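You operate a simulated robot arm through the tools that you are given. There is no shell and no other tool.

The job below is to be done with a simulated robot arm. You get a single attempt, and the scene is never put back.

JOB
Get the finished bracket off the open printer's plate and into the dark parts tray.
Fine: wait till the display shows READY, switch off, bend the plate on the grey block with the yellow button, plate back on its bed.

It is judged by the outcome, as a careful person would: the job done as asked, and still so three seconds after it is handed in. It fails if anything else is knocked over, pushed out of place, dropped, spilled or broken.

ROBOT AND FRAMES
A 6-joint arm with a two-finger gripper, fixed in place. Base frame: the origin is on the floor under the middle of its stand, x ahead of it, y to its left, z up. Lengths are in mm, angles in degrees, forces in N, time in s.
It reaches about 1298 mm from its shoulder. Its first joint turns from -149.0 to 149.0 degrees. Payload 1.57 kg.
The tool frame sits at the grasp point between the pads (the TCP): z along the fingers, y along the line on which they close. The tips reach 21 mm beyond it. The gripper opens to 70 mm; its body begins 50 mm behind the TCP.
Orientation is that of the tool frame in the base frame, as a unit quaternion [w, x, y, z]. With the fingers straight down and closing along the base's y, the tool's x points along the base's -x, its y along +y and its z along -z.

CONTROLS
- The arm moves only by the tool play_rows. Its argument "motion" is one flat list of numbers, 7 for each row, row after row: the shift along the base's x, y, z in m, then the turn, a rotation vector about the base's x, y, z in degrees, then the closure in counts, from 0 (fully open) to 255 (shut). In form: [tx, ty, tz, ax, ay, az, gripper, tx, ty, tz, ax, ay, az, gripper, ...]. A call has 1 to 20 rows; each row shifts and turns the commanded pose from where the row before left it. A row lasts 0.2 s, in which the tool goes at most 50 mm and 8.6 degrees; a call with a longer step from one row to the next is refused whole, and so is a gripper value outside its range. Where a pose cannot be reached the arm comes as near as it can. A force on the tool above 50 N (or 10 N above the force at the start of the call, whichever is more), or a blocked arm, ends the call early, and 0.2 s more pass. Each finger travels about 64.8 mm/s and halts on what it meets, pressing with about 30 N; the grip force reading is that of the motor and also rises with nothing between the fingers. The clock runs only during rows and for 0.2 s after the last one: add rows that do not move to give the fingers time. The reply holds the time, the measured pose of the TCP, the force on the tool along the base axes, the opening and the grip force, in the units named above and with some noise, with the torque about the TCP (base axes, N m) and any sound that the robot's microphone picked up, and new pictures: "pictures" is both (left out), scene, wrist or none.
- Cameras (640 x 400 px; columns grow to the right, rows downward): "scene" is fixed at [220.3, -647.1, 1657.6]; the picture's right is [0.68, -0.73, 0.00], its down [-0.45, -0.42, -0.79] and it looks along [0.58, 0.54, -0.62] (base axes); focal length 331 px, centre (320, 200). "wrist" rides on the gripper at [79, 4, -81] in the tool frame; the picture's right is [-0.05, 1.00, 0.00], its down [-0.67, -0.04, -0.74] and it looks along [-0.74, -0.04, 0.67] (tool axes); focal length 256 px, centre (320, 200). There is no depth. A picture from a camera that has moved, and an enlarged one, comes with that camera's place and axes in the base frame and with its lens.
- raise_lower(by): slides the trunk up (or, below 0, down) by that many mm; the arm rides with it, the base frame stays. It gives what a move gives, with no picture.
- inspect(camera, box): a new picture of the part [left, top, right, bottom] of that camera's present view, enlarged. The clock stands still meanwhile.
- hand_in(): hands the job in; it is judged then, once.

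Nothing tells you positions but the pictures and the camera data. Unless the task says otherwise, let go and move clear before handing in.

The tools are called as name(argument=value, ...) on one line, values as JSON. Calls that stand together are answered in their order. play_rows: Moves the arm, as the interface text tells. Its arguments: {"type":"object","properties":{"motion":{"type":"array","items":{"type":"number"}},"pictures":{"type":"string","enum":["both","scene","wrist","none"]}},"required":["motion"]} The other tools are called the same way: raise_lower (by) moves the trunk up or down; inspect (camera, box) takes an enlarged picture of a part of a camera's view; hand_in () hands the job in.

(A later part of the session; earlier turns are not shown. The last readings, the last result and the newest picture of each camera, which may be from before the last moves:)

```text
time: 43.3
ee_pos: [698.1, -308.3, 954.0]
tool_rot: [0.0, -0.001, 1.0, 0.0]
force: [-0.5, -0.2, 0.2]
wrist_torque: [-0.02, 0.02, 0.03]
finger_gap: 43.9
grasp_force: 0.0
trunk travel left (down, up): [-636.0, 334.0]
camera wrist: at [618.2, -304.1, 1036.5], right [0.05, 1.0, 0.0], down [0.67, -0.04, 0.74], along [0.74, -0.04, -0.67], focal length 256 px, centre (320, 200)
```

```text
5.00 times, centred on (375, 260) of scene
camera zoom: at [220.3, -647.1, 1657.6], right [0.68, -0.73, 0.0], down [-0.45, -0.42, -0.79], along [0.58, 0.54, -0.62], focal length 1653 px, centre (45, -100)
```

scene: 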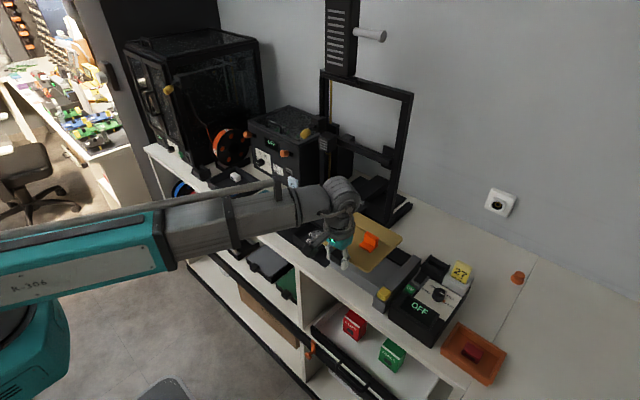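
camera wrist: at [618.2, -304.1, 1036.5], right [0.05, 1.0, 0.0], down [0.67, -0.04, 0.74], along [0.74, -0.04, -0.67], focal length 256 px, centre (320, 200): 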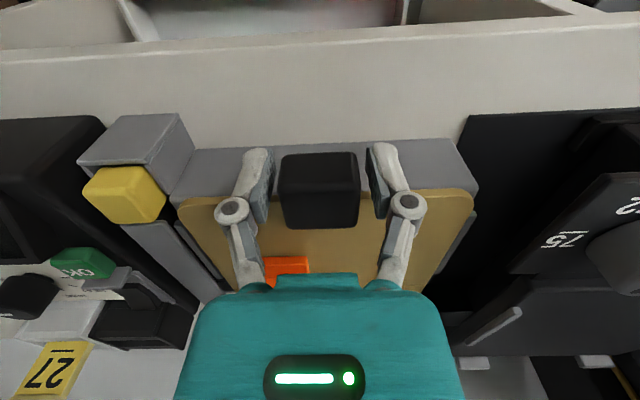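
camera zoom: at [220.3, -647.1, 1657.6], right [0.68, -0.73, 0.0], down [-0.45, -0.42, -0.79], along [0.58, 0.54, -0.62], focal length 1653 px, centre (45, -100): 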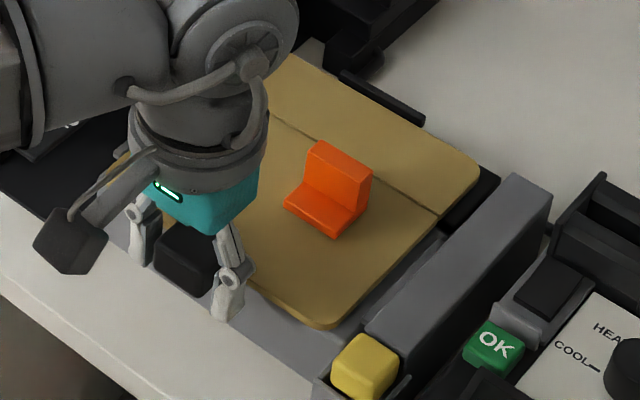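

The plate rests on the block. I'll rise clear and inspect how it sits before pressing the button.

raise_lower(by=110)

play_rows(motion=[-0.02, 0, 0, 0, 0, 0, 95, -0.02, 0, 0, 0, 0, 0, 95], pictures="both")

inspect(camera="scene", box=[325, 220, 425, 310])

inspect(camera="wrist", box=[170, 60, 480, 260])

```text
time: 44.7
ee_pos: [697.3, -309.1, 1065.0]
tool_rot: [-0.001, 0.001, 1.0, 0.0]
force: [-0.3, 0.2, -0.5]
wrist_torque: [0.01, -0.01, -0.01]
finger_gap: 43.9
grasp_force: 0.0
trunk travel left (down, up): [-746.0, 224.0]
```

```text
time: 45.3
ee_pos: [658.2, -309.1, 1065.4]
tool_rot: [0.0, 0.0, 1.0, -0.001]
force: [0.4, -0.5, 0.5]
wrist_torque: [-0.03, 0.01, -0.02]
finger_gap: 44.0
grasp_force: 0.1
trunk travel left (down, up): [-746.0, 224.0]
camera wrist: at [577.0, -304.1, 1146.7], right [0.05, 1.0, 0.0], down [0.67, -0.04, 0.74], along [0.74, -0.04, -0.67], focal length 256 px, centre (320, 200)
```

scene: 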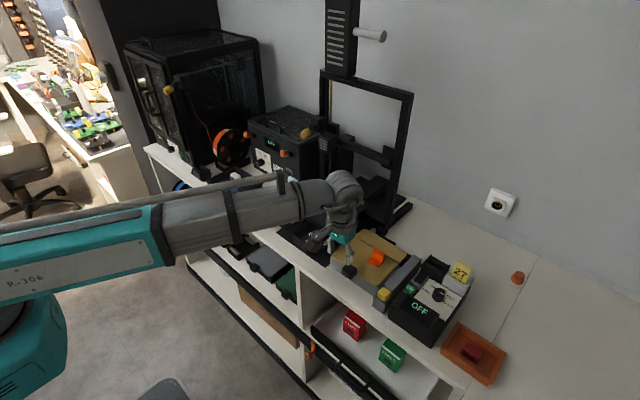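
wrist: 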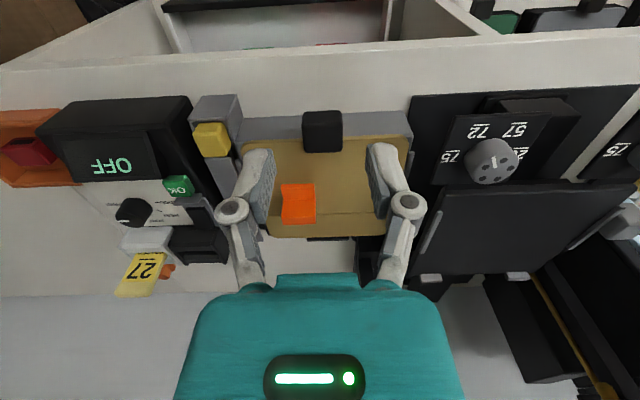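

```text
4.44 times, centred on (375, 265) of scene
camera zoom: at [220.3, -647.1, 1657.6], right [0.68, -0.73, 0.0], down [-0.45, -0.42, -0.79], along [0.58, 0.54, -0.62], focal length 1469 px, centre (76, -89)
```

zoom: 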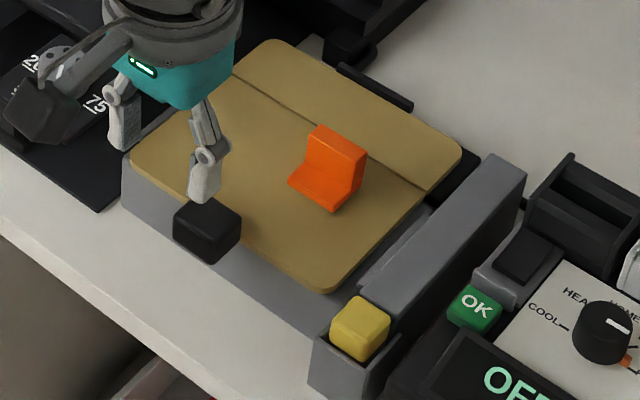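

```text
2.00 times, centred on (325, 160) of wrist
camera zoom: at [577.0, -304.1, 1146.7], right [0.05, 1.0, 0.0], down [0.67, -0.04, 0.74], along [0.74, -0.04, -0.67], focal length 512 px, centre (310, 280)
```

zoom: 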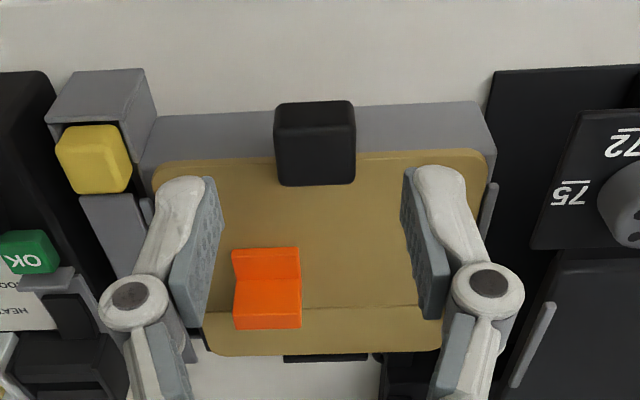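

The plate lies flat inside the rails with the crease over the gap. The yellow button's top is near (712, -412, 952); I'll close the fingers, move over it and lower in steps to press it.

play_rows(motion=[0.01, -0.02, 0, 0, 0, 0, 255, 0.01, -0.021, 0, 0, 0, 0, 255, 0.01, -0.021, 0, 0, 0, 0, 255, 0.012, -0.021, 0, 0, 0, 0, 255, 0.011, -0.02, 0, 0, 0, 0, 255, 0, 0, 0, 0, 0, 0, 255], pictures="none")

raise_lower(by=-75)

inspect(camera="scene", box=[345, 240, 425, 310])

inspect(camera="wrist", box=[200, 60, 460, 260])

```text
time: 46.7
ee_pos: [708.8, -411.4, 1065.1]
tool_rot: [0.0, 0.0, 1.0, 0.0]
force: [0.3, 0.5, -0.5]
wrist_torque: [-0.01, 0.01, 0.02]
finger_gap: 0.0
grasp_force: 28.3
trunk travel left (down, up): [-746.0, 224.0]
```

```text
time: 47.8
ee_pos: [708.6, -413.4, 990.7]
tool_rot: [-0.001, 0.001, 1.0, 0.001]
force: [0.5, 0.1, 0.2]
wrist_torque: [0.0, 0.01, -0.03]
finger_gap: 0.0
grasp_force: 28.9
trunk travel left (down, up): [-671.0, 299.0]
```

```text
5.71 times, centred on (385, 275) of scene
camera zoom: at [220.3, -647.1, 1657.6], right [0.68, -0.73, 0.0], down [-0.45, -0.42, -0.79], along [0.58, 0.54, -0.62], focal length 1889 px, centre (-51, -229)
```

zoom: 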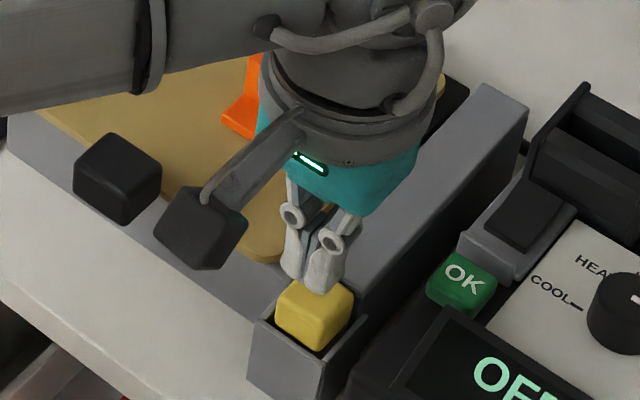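

```text
2.00 times, centred on (330, 160) of wrist
camera zoom: at [629.7, -407.4, 1071.6], right [0.05, 1.0, 0.0], down [0.67, -0.04, 0.74], along [0.74, -0.04, -0.67], focal length 512 px, centre (300, 280)
```

zoom: 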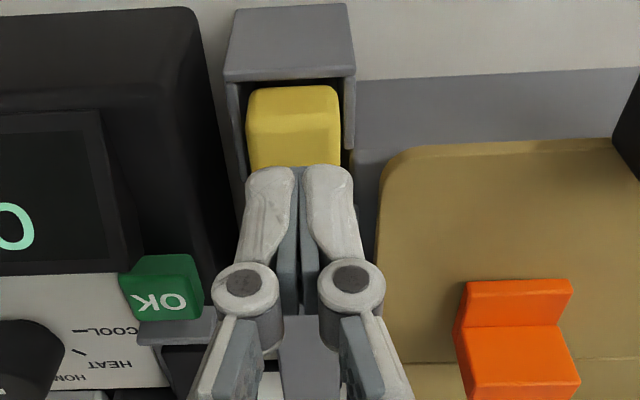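

The fingertips line up over the button. I'll nudge 3 mm forward and press down in steps.

play_rows(motion=[0.003, 0, 0, 0, 0, 0, 255], pictures="none")

raise_lower(by=-14)

raise_lower(by=-3)

raise_lower(by=-3)

inspect(camera="scene", box=[325, 220, 425, 310])

```text
time: 48.2
ee_pos: [712.1, -412.4, 991.2]
tool_rot: [0.001, 0.0, 1.0, 0.0]
force: [0.6, -0.4, 0.3]
wrist_torque: [-0.01, 0.0, 0.02]
finger_gap: 0.0
grasp_force: 28.8
trunk travel left (down, up): [-671.0, 299.0]
```

```text
time: 48.8
ee_pos: [713.2, -411.7, 974.7]
tool_rot: [0.0, 0.0, 1.0, 0.0]
force: [-1.0, 0.0, 0.0]
wrist_torque: [0.0, 0.0, -0.02]
finger_gap: 0.0
grasp_force: 28.3
trunk travel left (down, up): [-657.0, 313.0]
```

```text
time: 49.4
ee_pos: [712.6, -411.1, 974.2]
tool_rot: [-0.001, 0.0, 1.0, 0.0]
force: [0.5, 0.3, -0.4]
wrist_torque: [0.0, 0.0, -0.01]
finger_gap: 0.0
grasp_force: 28.8
trunk travel left (down, up): [-654.0, 316.0]
```

```text
time: 49.9
ee_pos: [711.9, -411.5, 970.0]
tool_rot: [0.0, 0.0, 1.0, 0.0]
force: [0.3, 0.2, 1.0]
wrist_torque: [0.01, -0.01, 0.01]
finger_gap: 6.4
grasp_force: 28.5
trunk travel left (down, up): [-651.0, 319.0]
```

```text
4.44 times, centred on (375, 265) of scene
camera zoom: at [220.3, -647.1, 1657.6], right [0.68, -0.73, 0.0], down [-0.45, -0.42, -0.79], along [0.58, 0.54, -0.62], focal length 1469 px, centre (76, -89)
```

zoom: 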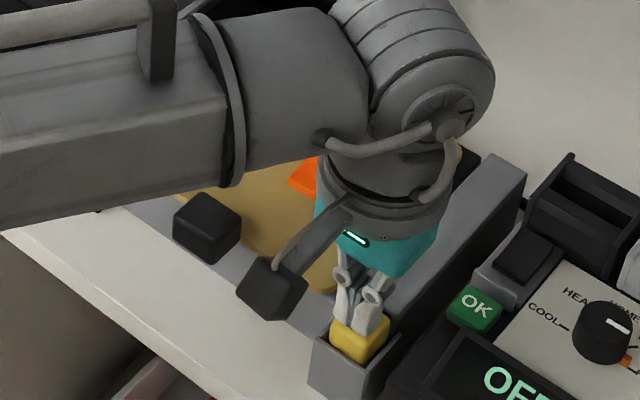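

Contact with the button has started (slight finger spread). I'll press a little further and watch for the bend.

raise_lower(by=-3)

inspect(camera="scene", box=[365, 255, 405, 295])

inspect(camera="wrist", box=[200, 60, 460, 260])

```text
time: 50.4
ee_pos: [713.5, -412.3, 965.7]
tool_rot: [-0.001, 0.0, 1.0, 0.0]
force: [0.1, 0.1, -0.1]
wrist_torque: [0.01, 0.05, 0.01]
finger_gap: 5.9
grasp_force: 28.0
trunk travel left (down, up): [-648.0, 322.0]
```

```text
10.00 times, centred on (385, 275) of scene
camera zoom: at [220.3, -647.1, 1657.6], right [0.68, -0.73, 0.0], down [-0.45, -0.42, -0.79], along [0.58, 0.54, -0.62], focal length 3306 px, centre (-330, -550)
```

zoom: 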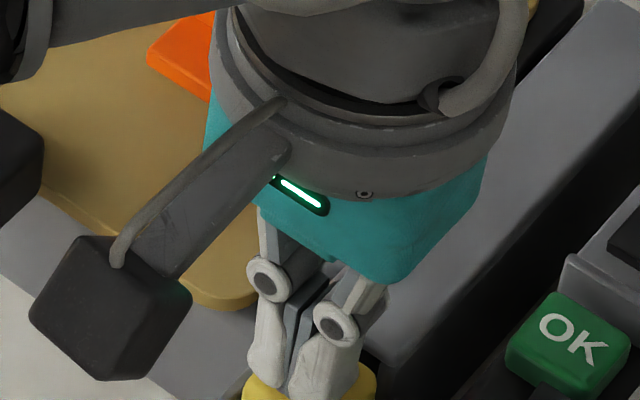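

```text
2.00 times, centred on (330, 160) of wrist
camera zoom: at [632.7, -407.4, 1048.5], right [0.05, 1.0, 0.0], down [0.67, -0.04, 0.74], along [0.74, -0.04, -0.67], focal length 512 px, centre (300, 280)
```

zoom: 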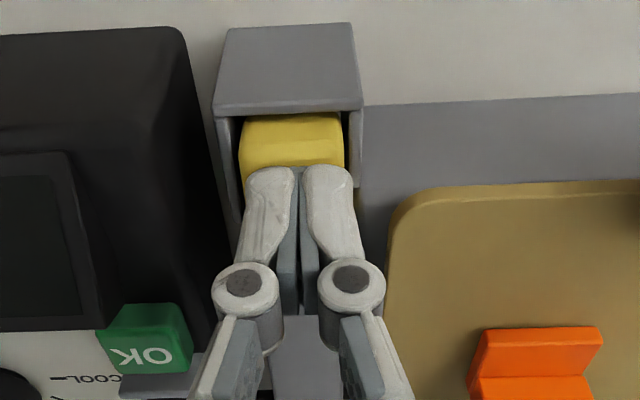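

raise_lower(by=-3)

inspect(camera="wrist", box=[200, 60, 460, 260])

inspect(camera="scene", box=[325, 230, 425, 310])

```text
time: 50.9
ee_pos: [713.8, -412.0, 963.6]
tool_rot: [0.0, 0.0, 1.0, 0.001]
force: [0.2, -0.2, 0.2]
wrist_torque: [0.0, 0.0, 0.02]
finger_gap: 6.0
grasp_force: 29.3
trunk travel left (down, up): [-645.0, 325.0]
```

```text
2.00 times, centred on (330, 160) of wrist
camera zoom: at [632.7, -407.4, 1045.5], right [0.05, 1.0, 0.0], down [0.67, -0.04, 0.74], along [0.74, -0.04, -0.67], focal length 512 px, centre (300, 280)
```

zoom: 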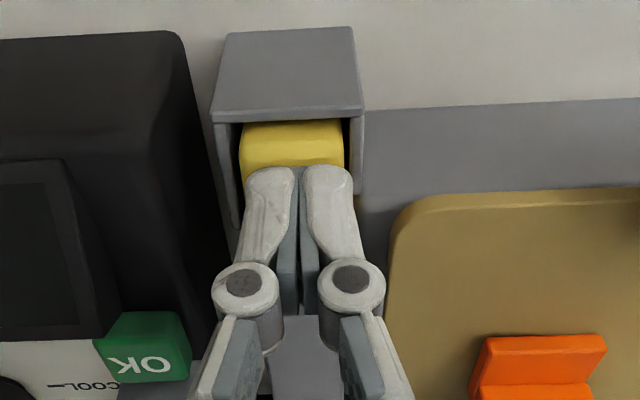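

```text
5.00 times, centred on (375, 270) of scene
camera zoom: at [220.3, -647.1, 1657.6], right [0.68, -0.73, 0.0], down [-0.45, -0.42, -0.79], along [0.58, 0.54, -0.62], focal length 1653 px, centre (45, -150)
```

zoom: 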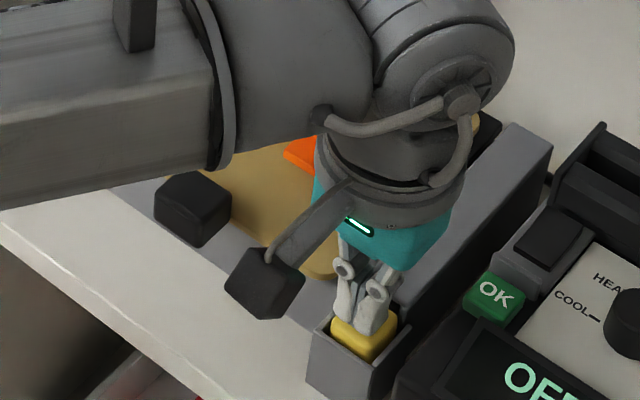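

raise_lower(by=-3)

raise_lower(by=-2)

inspect(camera="wrist", box=[200, 60, 460, 260])

inspect(camera="scene", box=[365, 265, 405, 305])

```text
time: 51.4
ee_pos: [712.5, -412.9, 960.7]
tool_rot: [0.0, 0.0, 1.0, 0.0]
force: [0.5, 0.2, 1.3]
wrist_torque: [0.0, -0.03, -0.01]
finger_gap: 6.0
grasp_force: 27.9
trunk travel left (down, up): [-642.0, 328.0]
```

```text
time: 52.0
ee_pos: [712.5, -412.6, 960.3]
tool_rot: [0.0, 0.0, 1.0, 0.0]
force: [0.0, -0.9, 1.2]
wrist_torque: [0.01, -0.01, -0.01]
finger_gap: 6.2
grasp_force: 28.4
trunk travel left (down, up): [-640.0, 330.0]
```

```text
2.00 times, centred on (330, 160) of wrist
camera zoom: at [632.6, -407.4, 1040.5], right [0.05, 1.0, 0.0], down [0.67, -0.04, 0.74], along [0.74, -0.04, -0.67], focal length 512 px, centre (300, 280)
```

zoom: 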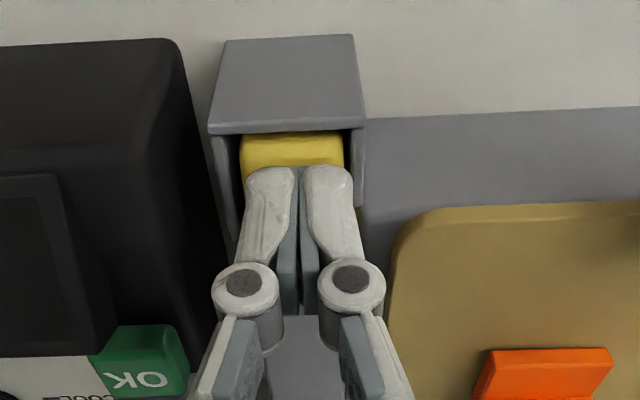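

```text
10.00 times, centred on (385, 285) of scene
camera zoom: at [220.3, -647.1, 1657.6], right [0.68, -0.73, 0.0], down [-0.45, -0.42, -0.79], along [0.58, 0.54, -0.62], focal length 3306 px, centre (-330, -650)
```

zoom: 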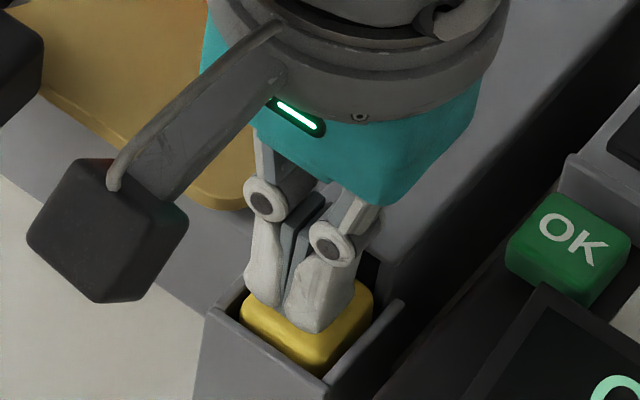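

The button is going down smoothly with my fingertips on it. I'll keep pressing until it bottoms or clicks.

raise_lower(by=-3)

raise_lower(by=-3)

inspect(camera="scene", box=[335, 225, 415, 305])

inspect(camera="wrist", box=[200, 60, 460, 260])

```text
time: 52.5
ee_pos: [712.5, -413.0, 955.9]
tool_rot: [0.0, 0.0, 1.0, 0.0]
force: [0.4, 0.2, 1.8]
wrist_torque: [-0.04, -0.02, 0.01]
finger_gap: 6.0
grasp_force: 28.7
trunk travel left (down, up): [-637.0, 333.0]
heard: click
```

```text
time: 53.0
ee_pos: [711.8, -411.9, 953.2]
tool_rot: [0.001, 0.0, 1.0, 0.0]
force: [0.6, 0.4, 1.1]
wrist_torque: [-0.02, -0.01, 0.0]
finger_gap: 6.2
grasp_force: 29.2
trunk travel left (down, up): [-634.0, 336.0]
```

```text
5.00 times, centred on (375, 265) of scene
camera zoom: at [220.3, -647.1, 1657.6], right [0.68, -0.73, 0.0], down [-0.45, -0.42, -0.79], along [0.58, 0.54, -0.62], focal length 1653 px, centre (45, -125)
```

zoom: 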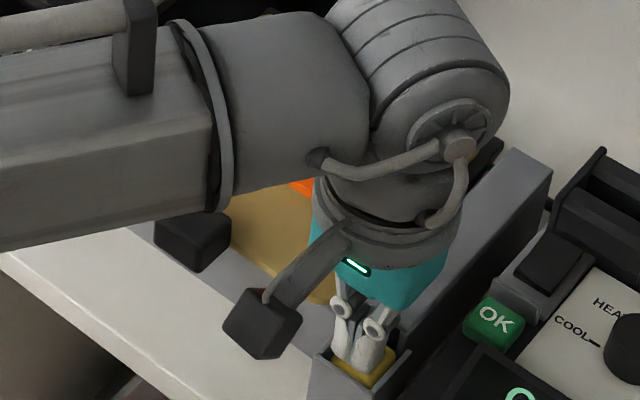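

```text
2.00 times, centred on (330, 160) of wrist
camera zoom: at [632.6, -407.4, 1034.6], right [0.05, 1.0, 0.0], down [0.67, -0.04, 0.74], along [0.74, -0.04, -0.67], focal length 512 px, centre (300, 280)
```

zoom: 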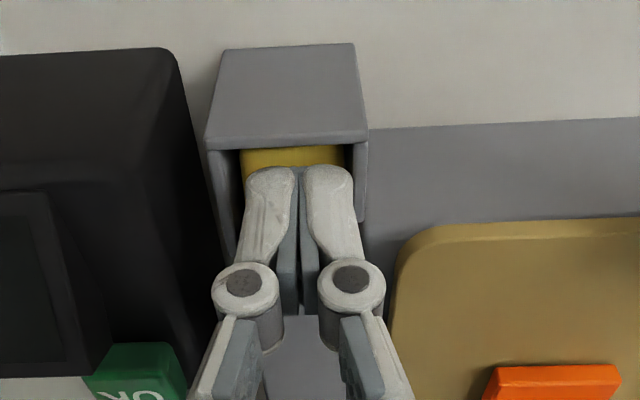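

A click was heard. I'll rise clear and check what happened to the plate and bracket.

raise_lower(by=20)

raise_lower(by=90)

play_rows(motion=[-0.03, 0.03, 0, 0, 0, 0, 255, -0.03, 0.03, 0, 0, 0, 0, 255], pictures="both")

inspect(camera="scene", box=[325, 220, 425, 310])

inspect(camera="wrist", box=[200, 60, 460, 260])

```text
time: 53.7
ee_pos: [712.5, -412.9, 973.4]
tool_rot: [0.0, 0.0, 1.0, 0.0]
force: [0.4, -0.3, -0.7]
wrist_torque: [-0.01, -0.04, 0.02]
finger_gap: 0.0
grasp_force: 28.6
trunk travel left (down, up): [-654.0, 316.0]
```

```text
time: 54.9
ee_pos: [712.3, -411.5, 1063.2]
tool_rot: [0.0, 0.0, 1.0, 0.0]
force: [-0.6, 0.8, 1.0]
wrist_torque: [-0.01, 0.01, 0.03]
finger_gap: 0.0
grasp_force: 28.2
trunk travel left (down, up): [-744.0, 226.0]
```

```text
time: 55.5
ee_pos: [651.2, -351.6, 1063.2]
tool_rot: [0.0, 0.0, 1.0, 0.0]
force: [-0.7, -0.1, 0.5]
wrist_torque: [0.01, -0.02, 0.03]
finger_gap: 0.0
grasp_force: 28.5
trunk travel left (down, up): [-744.0, 226.0]
camera wrist: at [572.3, -347.3, 1144.8], right [0.05, 1.0, 0.0], down [0.67, -0.04, 0.75], along [0.74, -0.04, -0.67], focal length 256 px, centre (320, 200)
```

scene: 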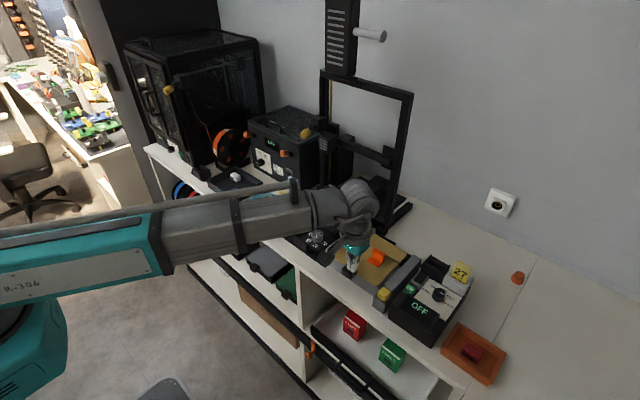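
wrist: 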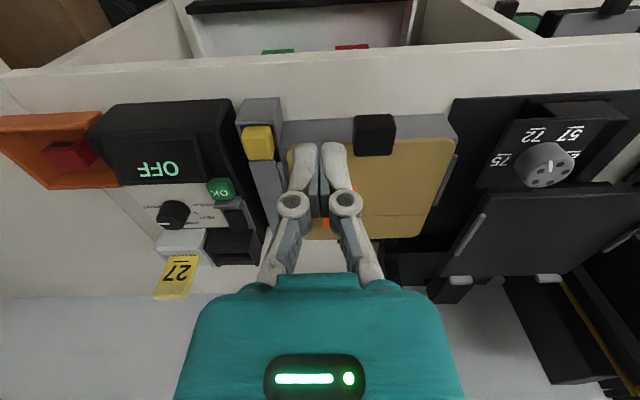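

```text
4.44 times, centred on (375, 265) of scene
camera zoom: at [220.3, -647.1, 1657.6], right [0.68, -0.73, 0.0], down [-0.45, -0.42, -0.79], along [0.58, 0.54, -0.62], focal length 1469 px, centre (76, -89)
```

zoom: 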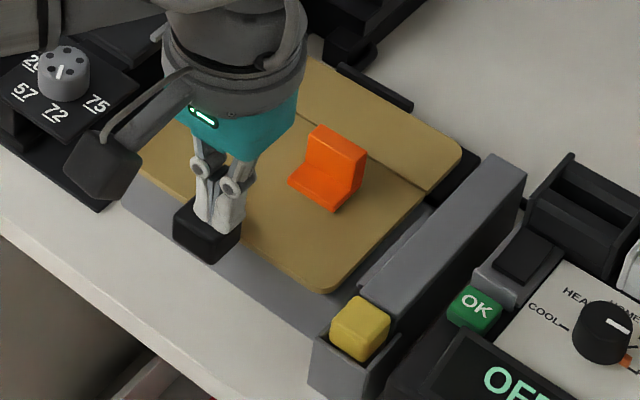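

```text
2.00 times, centred on (330, 160) of wrist
camera zoom: at [572.3, -347.3, 1144.8], right [0.05, 1.0, 0.0], down [0.67, -0.04, 0.75], along [0.74, -0.04, -0.67], focal length 512 px, centre (300, 280)
```

zoom: 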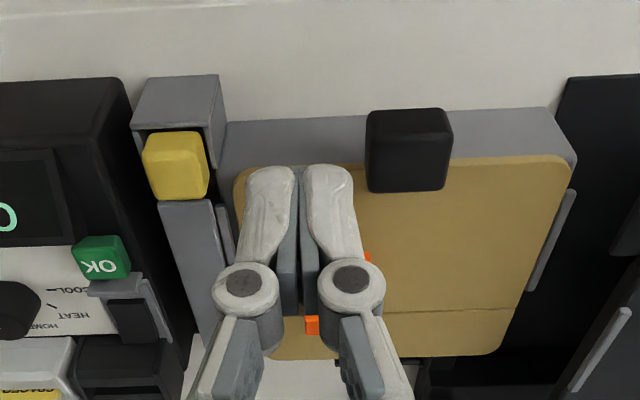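

The button sprang back and the plate looks flat. I'll zoom in to see whether the bracket has come loose.

inspect(camera="scene", box=[365, 235, 395, 260])

inspect(camera="scene", box=[370, 225, 420, 270])

```text
16.00 times, centred on (380, 248) of scene
camera zoom: at [220.3, -647.1, 1657.6], right [0.68, -0.73, 0.0], down [-0.45, -0.42, -0.79], along [0.58, 0.54, -0.62], focal length 5289 px, centre (-640, -560)
```

zoom: 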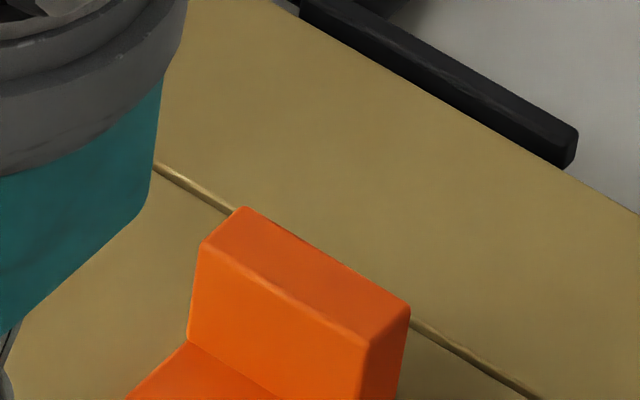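

```text
8.89 times, centred on (395, 248) of scene
camera zoom: at [220.3, -647.1, 1657.6], right [0.68, -0.73, 0.0], down [-0.45, -0.42, -0.79], along [0.58, 0.54, -0.62], focal length 2938 px, centre (-347, -222)
```

zoom: 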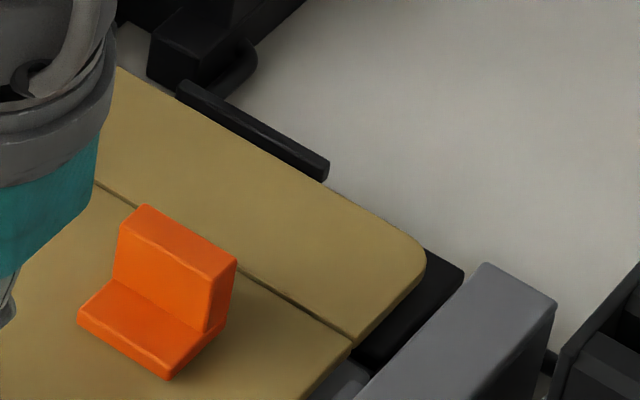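

The plate is a hinged sheet and the click came during the press, so the bracket may be free. I'll move above the bracket with fingers open to measure it and then test it with a careful grip.

play_rows(motion=[0.03, 0.005, 0, 0, 0, 0, 0, 0.03, 0.005, 0, 0, 0, 0, 0, 0.03, 0.005, 0, 0, 0, 0, 0, 0, 0, 0, 0, 0, 0, 0], pictures="wrist")

inspect(camera="wrist", box=[250, 40, 390, 180])

inspect(camera="scene", box=[345, 220, 415, 280])

```text
time: 56.5
ee_pos: [741.4, -337.7, 1062.5]
tool_rot: [0.0, -0.001, 1.0, 0.0]
force: [0.4, -0.7, -0.4]
wrist_torque: [-0.01, 0.0, 0.0]
finger_gap: 70.2
grasp_force: 0.0
trunk travel left (down, up): [-744.0, 226.0]
camera wrist: at [662.0, -332.1, 1144.5], right [0.05, 1.0, 0.0], down [0.67, -0.04, 0.74], along [0.74, -0.04, -0.67], focal length 256 px, centre (320, 200)
```

wrist: 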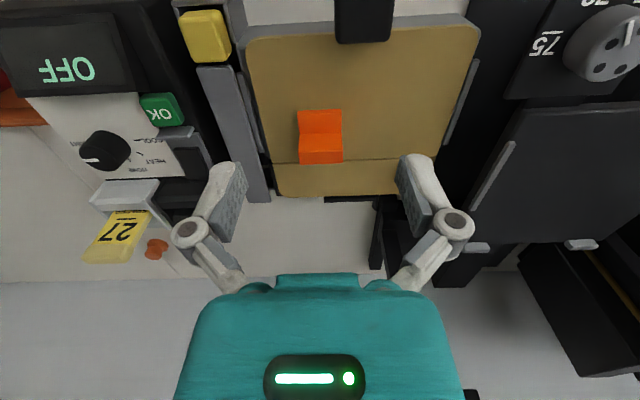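

```text
2.86 times, centred on (320, 110) of wrist
camera zoom: at [662.0, -332.1, 1144.5], right [0.05, 1.0, 0.0], down [0.67, -0.04, 0.74], along [0.74, -0.04, -0.67], focal length 731 px, centre (320, 457)
```

zoom: 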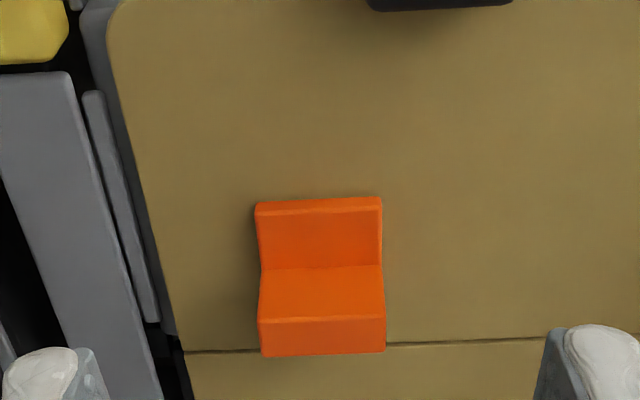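

```text
6.67 times, centred on (380, 250) of scene
camera zoom: at [220.3, -647.1, 1657.6], right [0.68, -0.73, 0.0], down [-0.45, -0.42, -0.79], along [0.58, 0.54, -0.62], focal length 2204 px, centre (-80, -133)
```

zoom: 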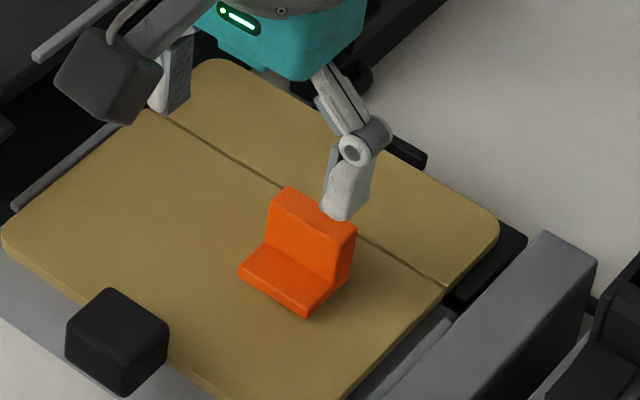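

The bracket's upright spans about x 790–804 with y centre -338 and ~37 mm width; its top is around z 973 and the plate is at ~943. I'll position over it with fingers at ~56 mm and lower partway.

play_rows(motion=[0.027, 0, 0, 0, 0, 0, 51, 0.026, -0.001, 0, 0, 0, 0, 51, 0, 0, 0, 0, 0, 0, 51], pictures="none")

raise_lower(by=-60)

inspect(camera="wrist", box=[220, 40, 420, 240])

inspect(camera="scene", box=[345, 220, 415, 280])

```text
time: 57.3
ee_pos: [795.3, -339.0, 1063.3]
tool_rot: [0.0, 0.0, 1.0, 0.0]
force: [0.8, -0.1, 0.2]
wrist_torque: [0.02, 0.01, 0.0]
finger_gap: 56.1
grasp_force: 0.1
trunk travel left (down, up): [-744.0, 226.0]
```

```text
time: 58.3
ee_pos: [795.4, -338.3, 1003.9]
tool_rot: [0.0, 0.0, 1.0, 0.001]
force: [-0.8, -0.4, 0.3]
wrist_torque: [0.02, 0.0, 0.0]
finger_gap: 56.0
grasp_force: 0.0
trunk travel left (down, up): [-684.0, 286.0]
```

```text
2.00 times, centred on (320, 140) of wrist
camera zoom: at [716.1, -334.0, 1084.5], right [0.05, 1.0, 0.0], down [0.67, -0.04, 0.74], along [0.74, -0.04, -0.67], focal length 512 px, centre (320, 320)
```

zoom: 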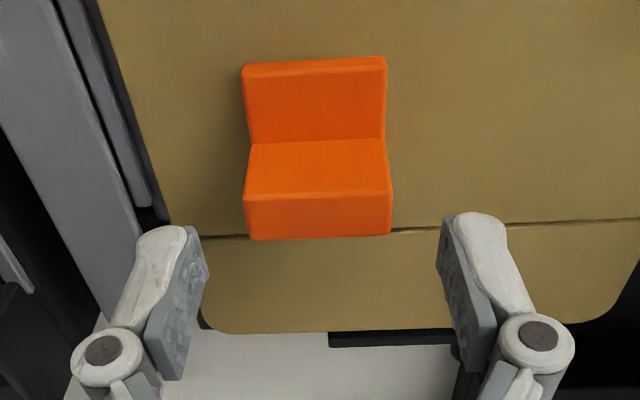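

```text
6.67 times, centred on (380, 250) of scene
camera zoom: at [220.3, -647.1, 1657.6], right [0.68, -0.73, 0.0], down [-0.45, -0.42, -0.79], along [0.58, 0.54, -0.62], focal length 2204 px, centre (-80, -133)
```

zoom: 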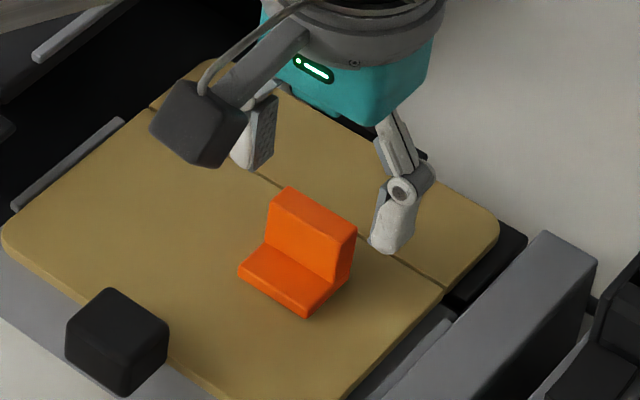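

Centred well over the bracket's sides. I'll lower to grip height (tips ~4 mm above the plate) and close gently.

raise_lower(by=-33)

inspect(camera="scene", box=[355, 225, 405, 270])

```text
time: 59.1
ee_pos: [795.2, -339.0, 970.7]
tool_rot: [0.0, 0.001, 1.0, 0.0]
force: [-0.3, 0.4, 0.5]
wrist_torque: [0.0, -0.01, 0.0]
finger_gap: 55.9
grasp_force: 0.0
trunk travel left (down, up): [-651.0, 319.0]
```

```text
8.89 times, centred on (380, 248) of scene
camera zoom: at [220.3, -647.1, 1657.6], right [0.68, -0.73, 0.0], down [-0.45, -0.42, -0.79], along [0.58, 0.54, -0.62], focal length 2938 px, centre (-213, -222)
```

zoom: 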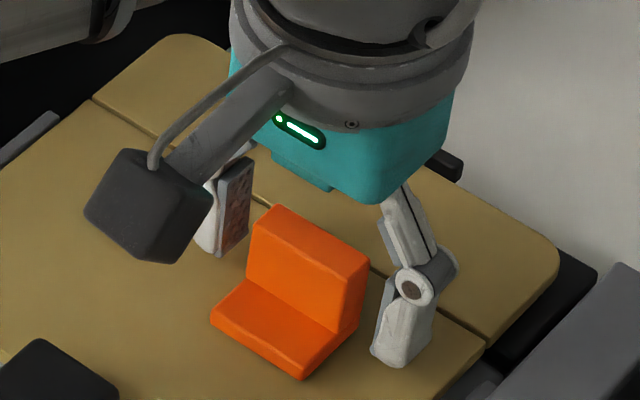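

play_rows(motion=[0, 0, 0, 0, 0, 0, 120, 0, 0, 0, 0, 0, 0, 160, 0, 0, 0, 0, 0, 0, 255, 0, 0, 0, 0, 0, 0, 255, 0, 0, 0, 0, 0, 0, 255], pictures="none")

raise_lower(by=2)

raise_lower(by=2)

inspect(camera="scene", box=[335, 225, 415, 285])

inspect(camera="wrist", box=[220, 40, 420, 240])

```text
time: 60.3
ee_pos: [795.2, -339.5, 969.5]
tool_rot: [0.0, 0.001, 1.0, 0.0]
force: [0.7, -1.4, 2.4]
wrist_torque: [-0.04, 0.01, -0.01]
finger_gap: 34.8
grasp_force: 30.3
trunk travel left (down, up): [-651.0, 319.0]
```

```text
time: 60.8
ee_pos: [796.4, -339.0, 972.2]
tool_rot: [0.0, 0.0, 1.0, 0.0]
force: [-1.1, -0.1, -2.5]
wrist_torque: [-0.03, -0.01, -0.03]
finger_gap: 34.7
grasp_force: 29.7
trunk travel left (down, up): [-653.0, 317.0]
```

```text
time: 61.3
ee_pos: [795.1, -338.9, 973.9]
tool_rot: [0.0, 0.0, 1.0, -0.001]
force: [0.9, 0.6, -2.1]
wrist_torque: [-0.08, -0.03, 0.06]
finger_gap: 34.6
grasp_force: 29.5
trunk travel left (down, up): [-655.0, 315.0]
```

```text
6.67 times, centred on (375, 255) of scene
camera zoom: at [220.3, -647.1, 1657.6], right [0.68, -0.73, 0.0], down [-0.45, -0.42, -0.79], along [0.58, 0.54, -0.62], focal length 2204 px, centre (-47, -167)
```

zoom: 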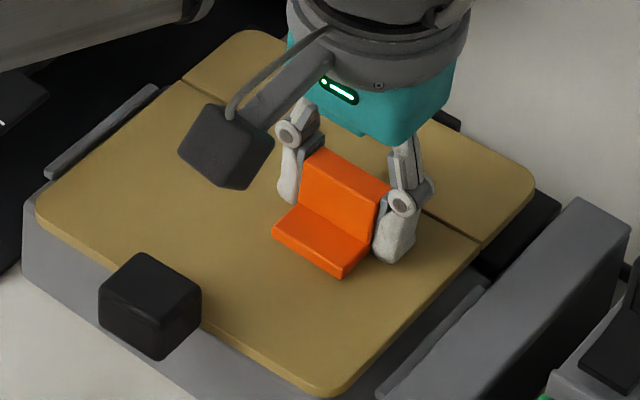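

```text
2.00 times, centred on (320, 140) of wrist
camera zoom: at [716.3, -334.0, 1055.4], right [0.05, 1.0, 0.0], down [0.67, -0.04, 0.74], along [0.74, -0.04, -0.67], focal length 512 px, centre (320, 320)
```

zoom: 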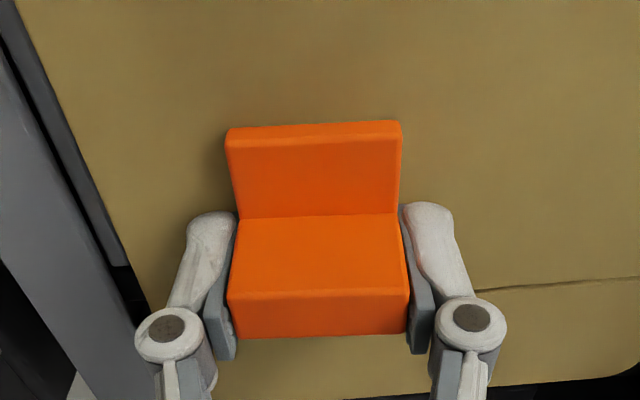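

The force (~2.3 N) suggests the whole plate may be lifting with the bracket, so it might not be free yet. I'm checking the gap between the plate and the block.

inspect(camera="scene", box=[335, 250, 395, 300])

inspect(camera="scene", box=[370, 235, 420, 275])

```text
8.00 times, centred on (365, 275) of scene
camera zoom: at [220.3, -647.1, 1657.6], right [0.68, -0.73, 0.0], down [-0.45, -0.42, -0.79], along [0.58, 0.54, -0.62], focal length 2644 px, centre (-40, -400)
```

zoom: 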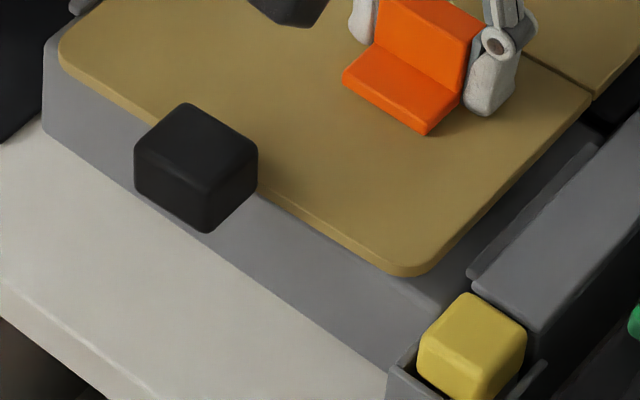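

```text
10.00 times, centred on (395, 255) of scene
camera zoom: at [220.3, -647.1, 1657.6], right [0.68, -0.73, 0.0], down [-0.45, -0.42, -0.79], along [0.58, 0.54, -0.62], focal length 3306 px, centre (-430, -350)
```

zoom: 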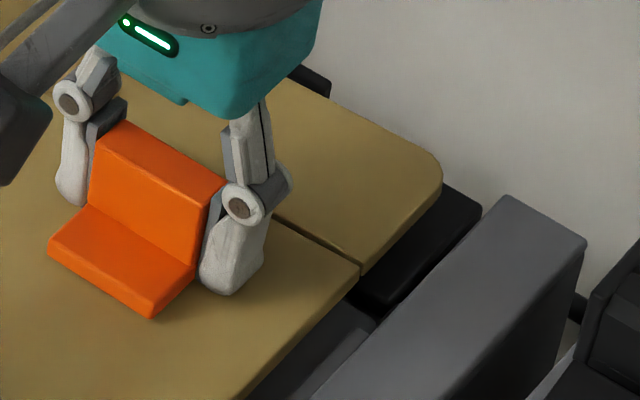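

The plate did lift with the bracket, so it isn't free yet. I'll set it back down on the block, let go, and then press the button again with the wrist turned so I can watch the flap.

raise_lower(by=-2)

raise_lower(by=-2)

play_rows(motion=[0, 0, 0, 0, 0, 0, 180, 0, 0, 0, 0, 0, 0, 100, 0, 0, 0, 0, 0, 0, 51, 0, 0, 0, 0, 0, 0, 51], pictures="none")

raise_lower(by=95)

inspect(camera="scene", box=[325, 220, 425, 310])

inspect(camera="wrist", box=[180, 0, 460, 220])

```text
time: 61.9
ee_pos: [796.2, -338.8, 971.7]
tool_rot: [0.0, 0.0, 1.0, 0.0]
force: [-0.3, -0.2, -1.9]
wrist_torque: [-0.04, -0.02, -0.03]
finger_gap: 34.7
grasp_force: 29.7
trunk travel left (down, up): [-653.0, 317.0]
```

```text
time: 62.4
ee_pos: [795.6, -338.1, 970.8]
tool_rot: [0.001, 0.0, 1.0, 0.001]
force: [3.9, -1.7, 12.1]
wrist_torque: [-0.1, 0.02, 0.02]
finger_gap: 34.8
grasp_force: 30.1
trunk travel left (down, up): [-651.0, 319.0]
```

```text
time: 63.4
ee_pos: [796.5, -338.6, 970.5]
tool_rot: [0.0, 0.0, 1.0, 0.0]
force: [-0.5, -0.4, -0.3]
wrist_torque: [0.01, 0.03, 0.0]
finger_gap: 55.8
grasp_force: 0.0
trunk travel left (down, up): [-651.0, 319.0]
```

```text
time: 64.7
ee_pos: [796.1, -338.3, 1064.2]
tool_rot: [0.0, 0.0, 1.0, -0.001]
force: [0.2, -0.1, -0.9]
wrist_torque: [0.0, -0.01, 0.01]
finger_gap: 55.9
grasp_force: 0.1
trunk travel left (down, up): [-746.0, 224.0]
```

```text
4.44 times, centred on (375, 265) of scene
camera zoom: at [220.3, -647.1, 1657.6], right [0.68, -0.73, 0.0], down [-0.45, -0.42, -0.79], along [0.58, 0.54, -0.62], focal length 1469 px, centre (76, -89)
```

zoom: 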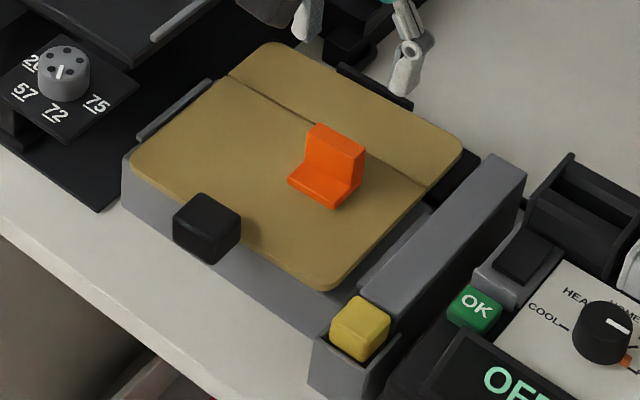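

```text
1.82 times, centred on (320, 110) of wrist
camera zoom: at [716.3, -334.0, 1146.4], right [0.05, 1.0, 0.0], down [0.67, -0.04, 0.74], along [0.74, -0.04, -0.67], focal length 465 px, centre (320, 364)
```

zoom: 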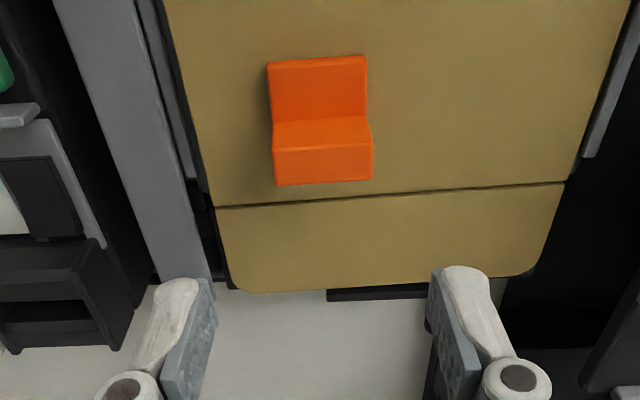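

The plate is back down on the block. Now I'll rotate the wrist 90° so its camera looks from the controller side across the plate, and move over the yellow button.

play_rows(motion=[-0.007, -0.0062, 0, 0, 0, 7.5, 255, -0.007, -0.0062, 0, 0, 0, 7.5, 255, -0.007, -0.0062, 0, 0, 0, 7.5, 255, -0.007, -0.0062, 0, 0, 0, 7.5, 255, -0.007, -0.0062, 0, 0, 0, 7.5, 255, -0.007, -0.0062, 0, 0, 0, 7.5, 255, -0.007, -0.0062, 0, 0, 0, 7.5, 255, -0.007, -0.0062, 0, 0, 0, 7.5, 255, -0.007, -0.0062, 0, 0, 0, 7.5, 255, -0.007, -0.0062, 0, 0, 0, 7.5, 255, -0.007, -0.0062, 0, 0, 0, 7.5, 255, -0.007, -0.0062, 0, 0, 0, 7.5, 255], pictures="both")

```text
time: 67.3
ee_pos: [712.6, -414.6, 1065.8]
tool_rot: [0.0, 0.708, -0.706, 0.0]
force: [0.1, 0.3, -0.3]
wrist_torque: [0.0, 0.0, -0.05]
finger_gap: 0.0
grasp_force: 28.7
trunk travel left (down, up): [-746.0, 224.0]
camera wrist: at [707.2, -492.7, 1146.5], right [-1.0, 0.05, 0.0], down [0.03, 0.67, 0.74], along [0.04, 0.74, -0.67], focal length 256 px, centre (320, 200)
```

scene: 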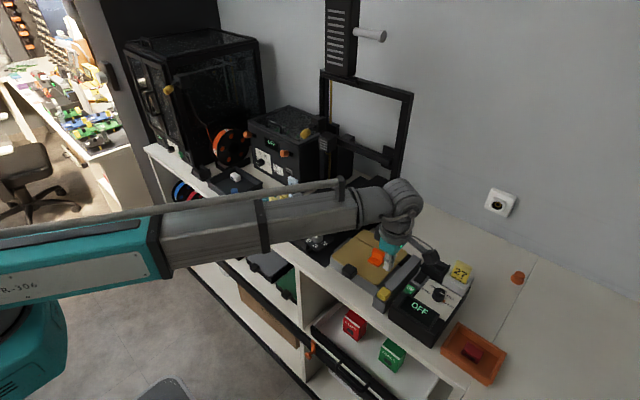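
wrist: 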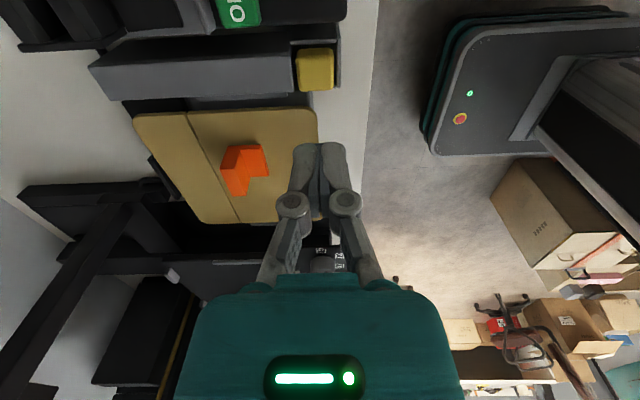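

Excellent: now the camera sees the plate, flap side and button together. I'll lower onto the button and watch the plate as I press.

play_rows(motion=[0, 0.001, 0, 0, 0, 0, 255], pictures="none")

raise_lower(by=-86)

inspect(camera="wrist", box=[60, 20, 400, 240])

```text
time: 67.7
ee_pos: [711.8, -413.6, 1066.0]
tool_rot: [0.0, 0.707, -0.707, 0.0]
force: [0.5, -0.3, 0.8]
wrist_torque: [-0.02, -0.01, 0.0]
finger_gap: 0.0
grasp_force: 28.5
trunk travel left (down, up): [-746.0, 224.0]
```

```text
time: 68.9
ee_pos: [711.0, -413.2, 978.2]
tool_rot: [0.0, 0.707, -0.707, 0.0]
force: [0.8, 1.1, 0.1]
wrist_torque: [-0.02, 0.03, -0.01]
finger_gap: 0.0
grasp_force: 28.5
trunk travel left (down, up): [-660.0, 310.0]
```

```text
1.82 times, centred on (230, 130) of wrist
camera zoom: at [706.9, -491.3, 1060.6], right [-1.0, 0.05, 0.0], down [0.04, 0.67, 0.74], along [0.04, 0.74, -0.67], focal length 465 px, centre (484, 327)
```

zoom: 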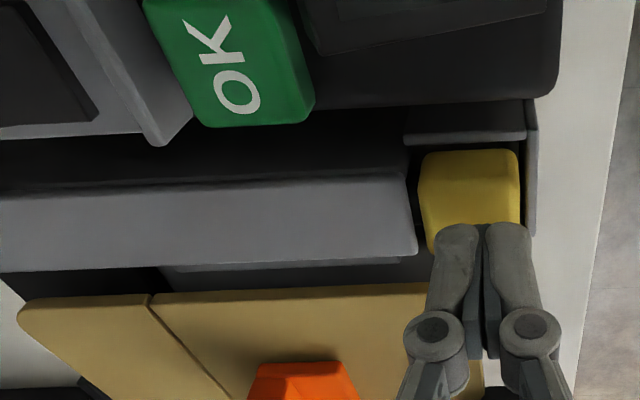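

play_rows(motion=[0, -0.002, 0, 0, 0, 0, 255], pictures="none")

raise_lower(by=-12)

inspect(camera="wrist", box=[60, 20, 400, 240])

raise_lower(by=-6)

inspect(camera="wrist", box=[60, 20, 400, 240])

```text
time: 69.3
ee_pos: [711.9, -414.4, 979.5]
tool_rot: [0.0, 0.707, -0.707, 0.0]
force: [0.6, 0.3, 0.8]
wrist_torque: [0.0, 0.01, -0.03]
finger_gap: 0.1
grasp_force: 28.8
trunk travel left (down, up): [-660.0, 310.0]
```

```text
time: 69.9
ee_pos: [712.6, -414.6, 967.9]
tool_rot: [0.0, 0.707, -0.707, 0.0]
force: [-0.2, 0.2, 0.6]
wrist_torque: [0.02, -0.01, 0.01]
finger_gap: 0.0
grasp_force: 28.4
trunk travel left (down, up): [-648.0, 322.0]
```

```text
1.82 times, centred on (230, 130) of wrist
camera zoom: at [706.7, -493.3, 1048.5], right [-1.0, 0.05, 0.0], down [0.04, 0.67, 0.74], along [0.04, 0.74, -0.67], focal length 465 px, centre (484, 327)
```

zoom: 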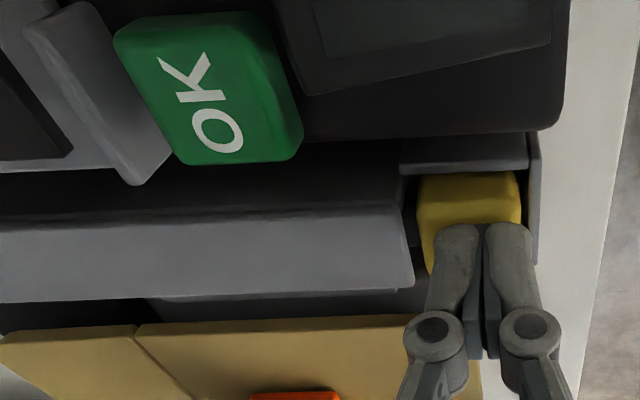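

```text
time: 70.4
ee_pos: [710.7, -414.9, 960.1]
tool_rot: [0.0, 0.707, -0.707, 0.0]
force: [-0.5, 0.3, 1.5]
wrist_torque: [0.0, 0.0, -0.02]
finger_gap: 0.1
grasp_force: 28.3
trunk travel left (down, up): [-642.0, 328.0]
```

```text
1.82 times, centred on (230, 130) of wrist
camera zoom: at [706.7, -493.3, 1042.6], right [-1.0, 0.05, 0.0], down [0.04, 0.67, 0.74], along [0.04, 0.74, -0.67], focal length 465 px, centre (484, 327)
```

zoom: 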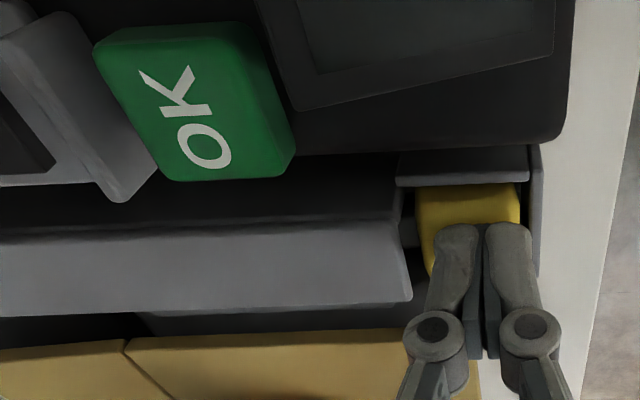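

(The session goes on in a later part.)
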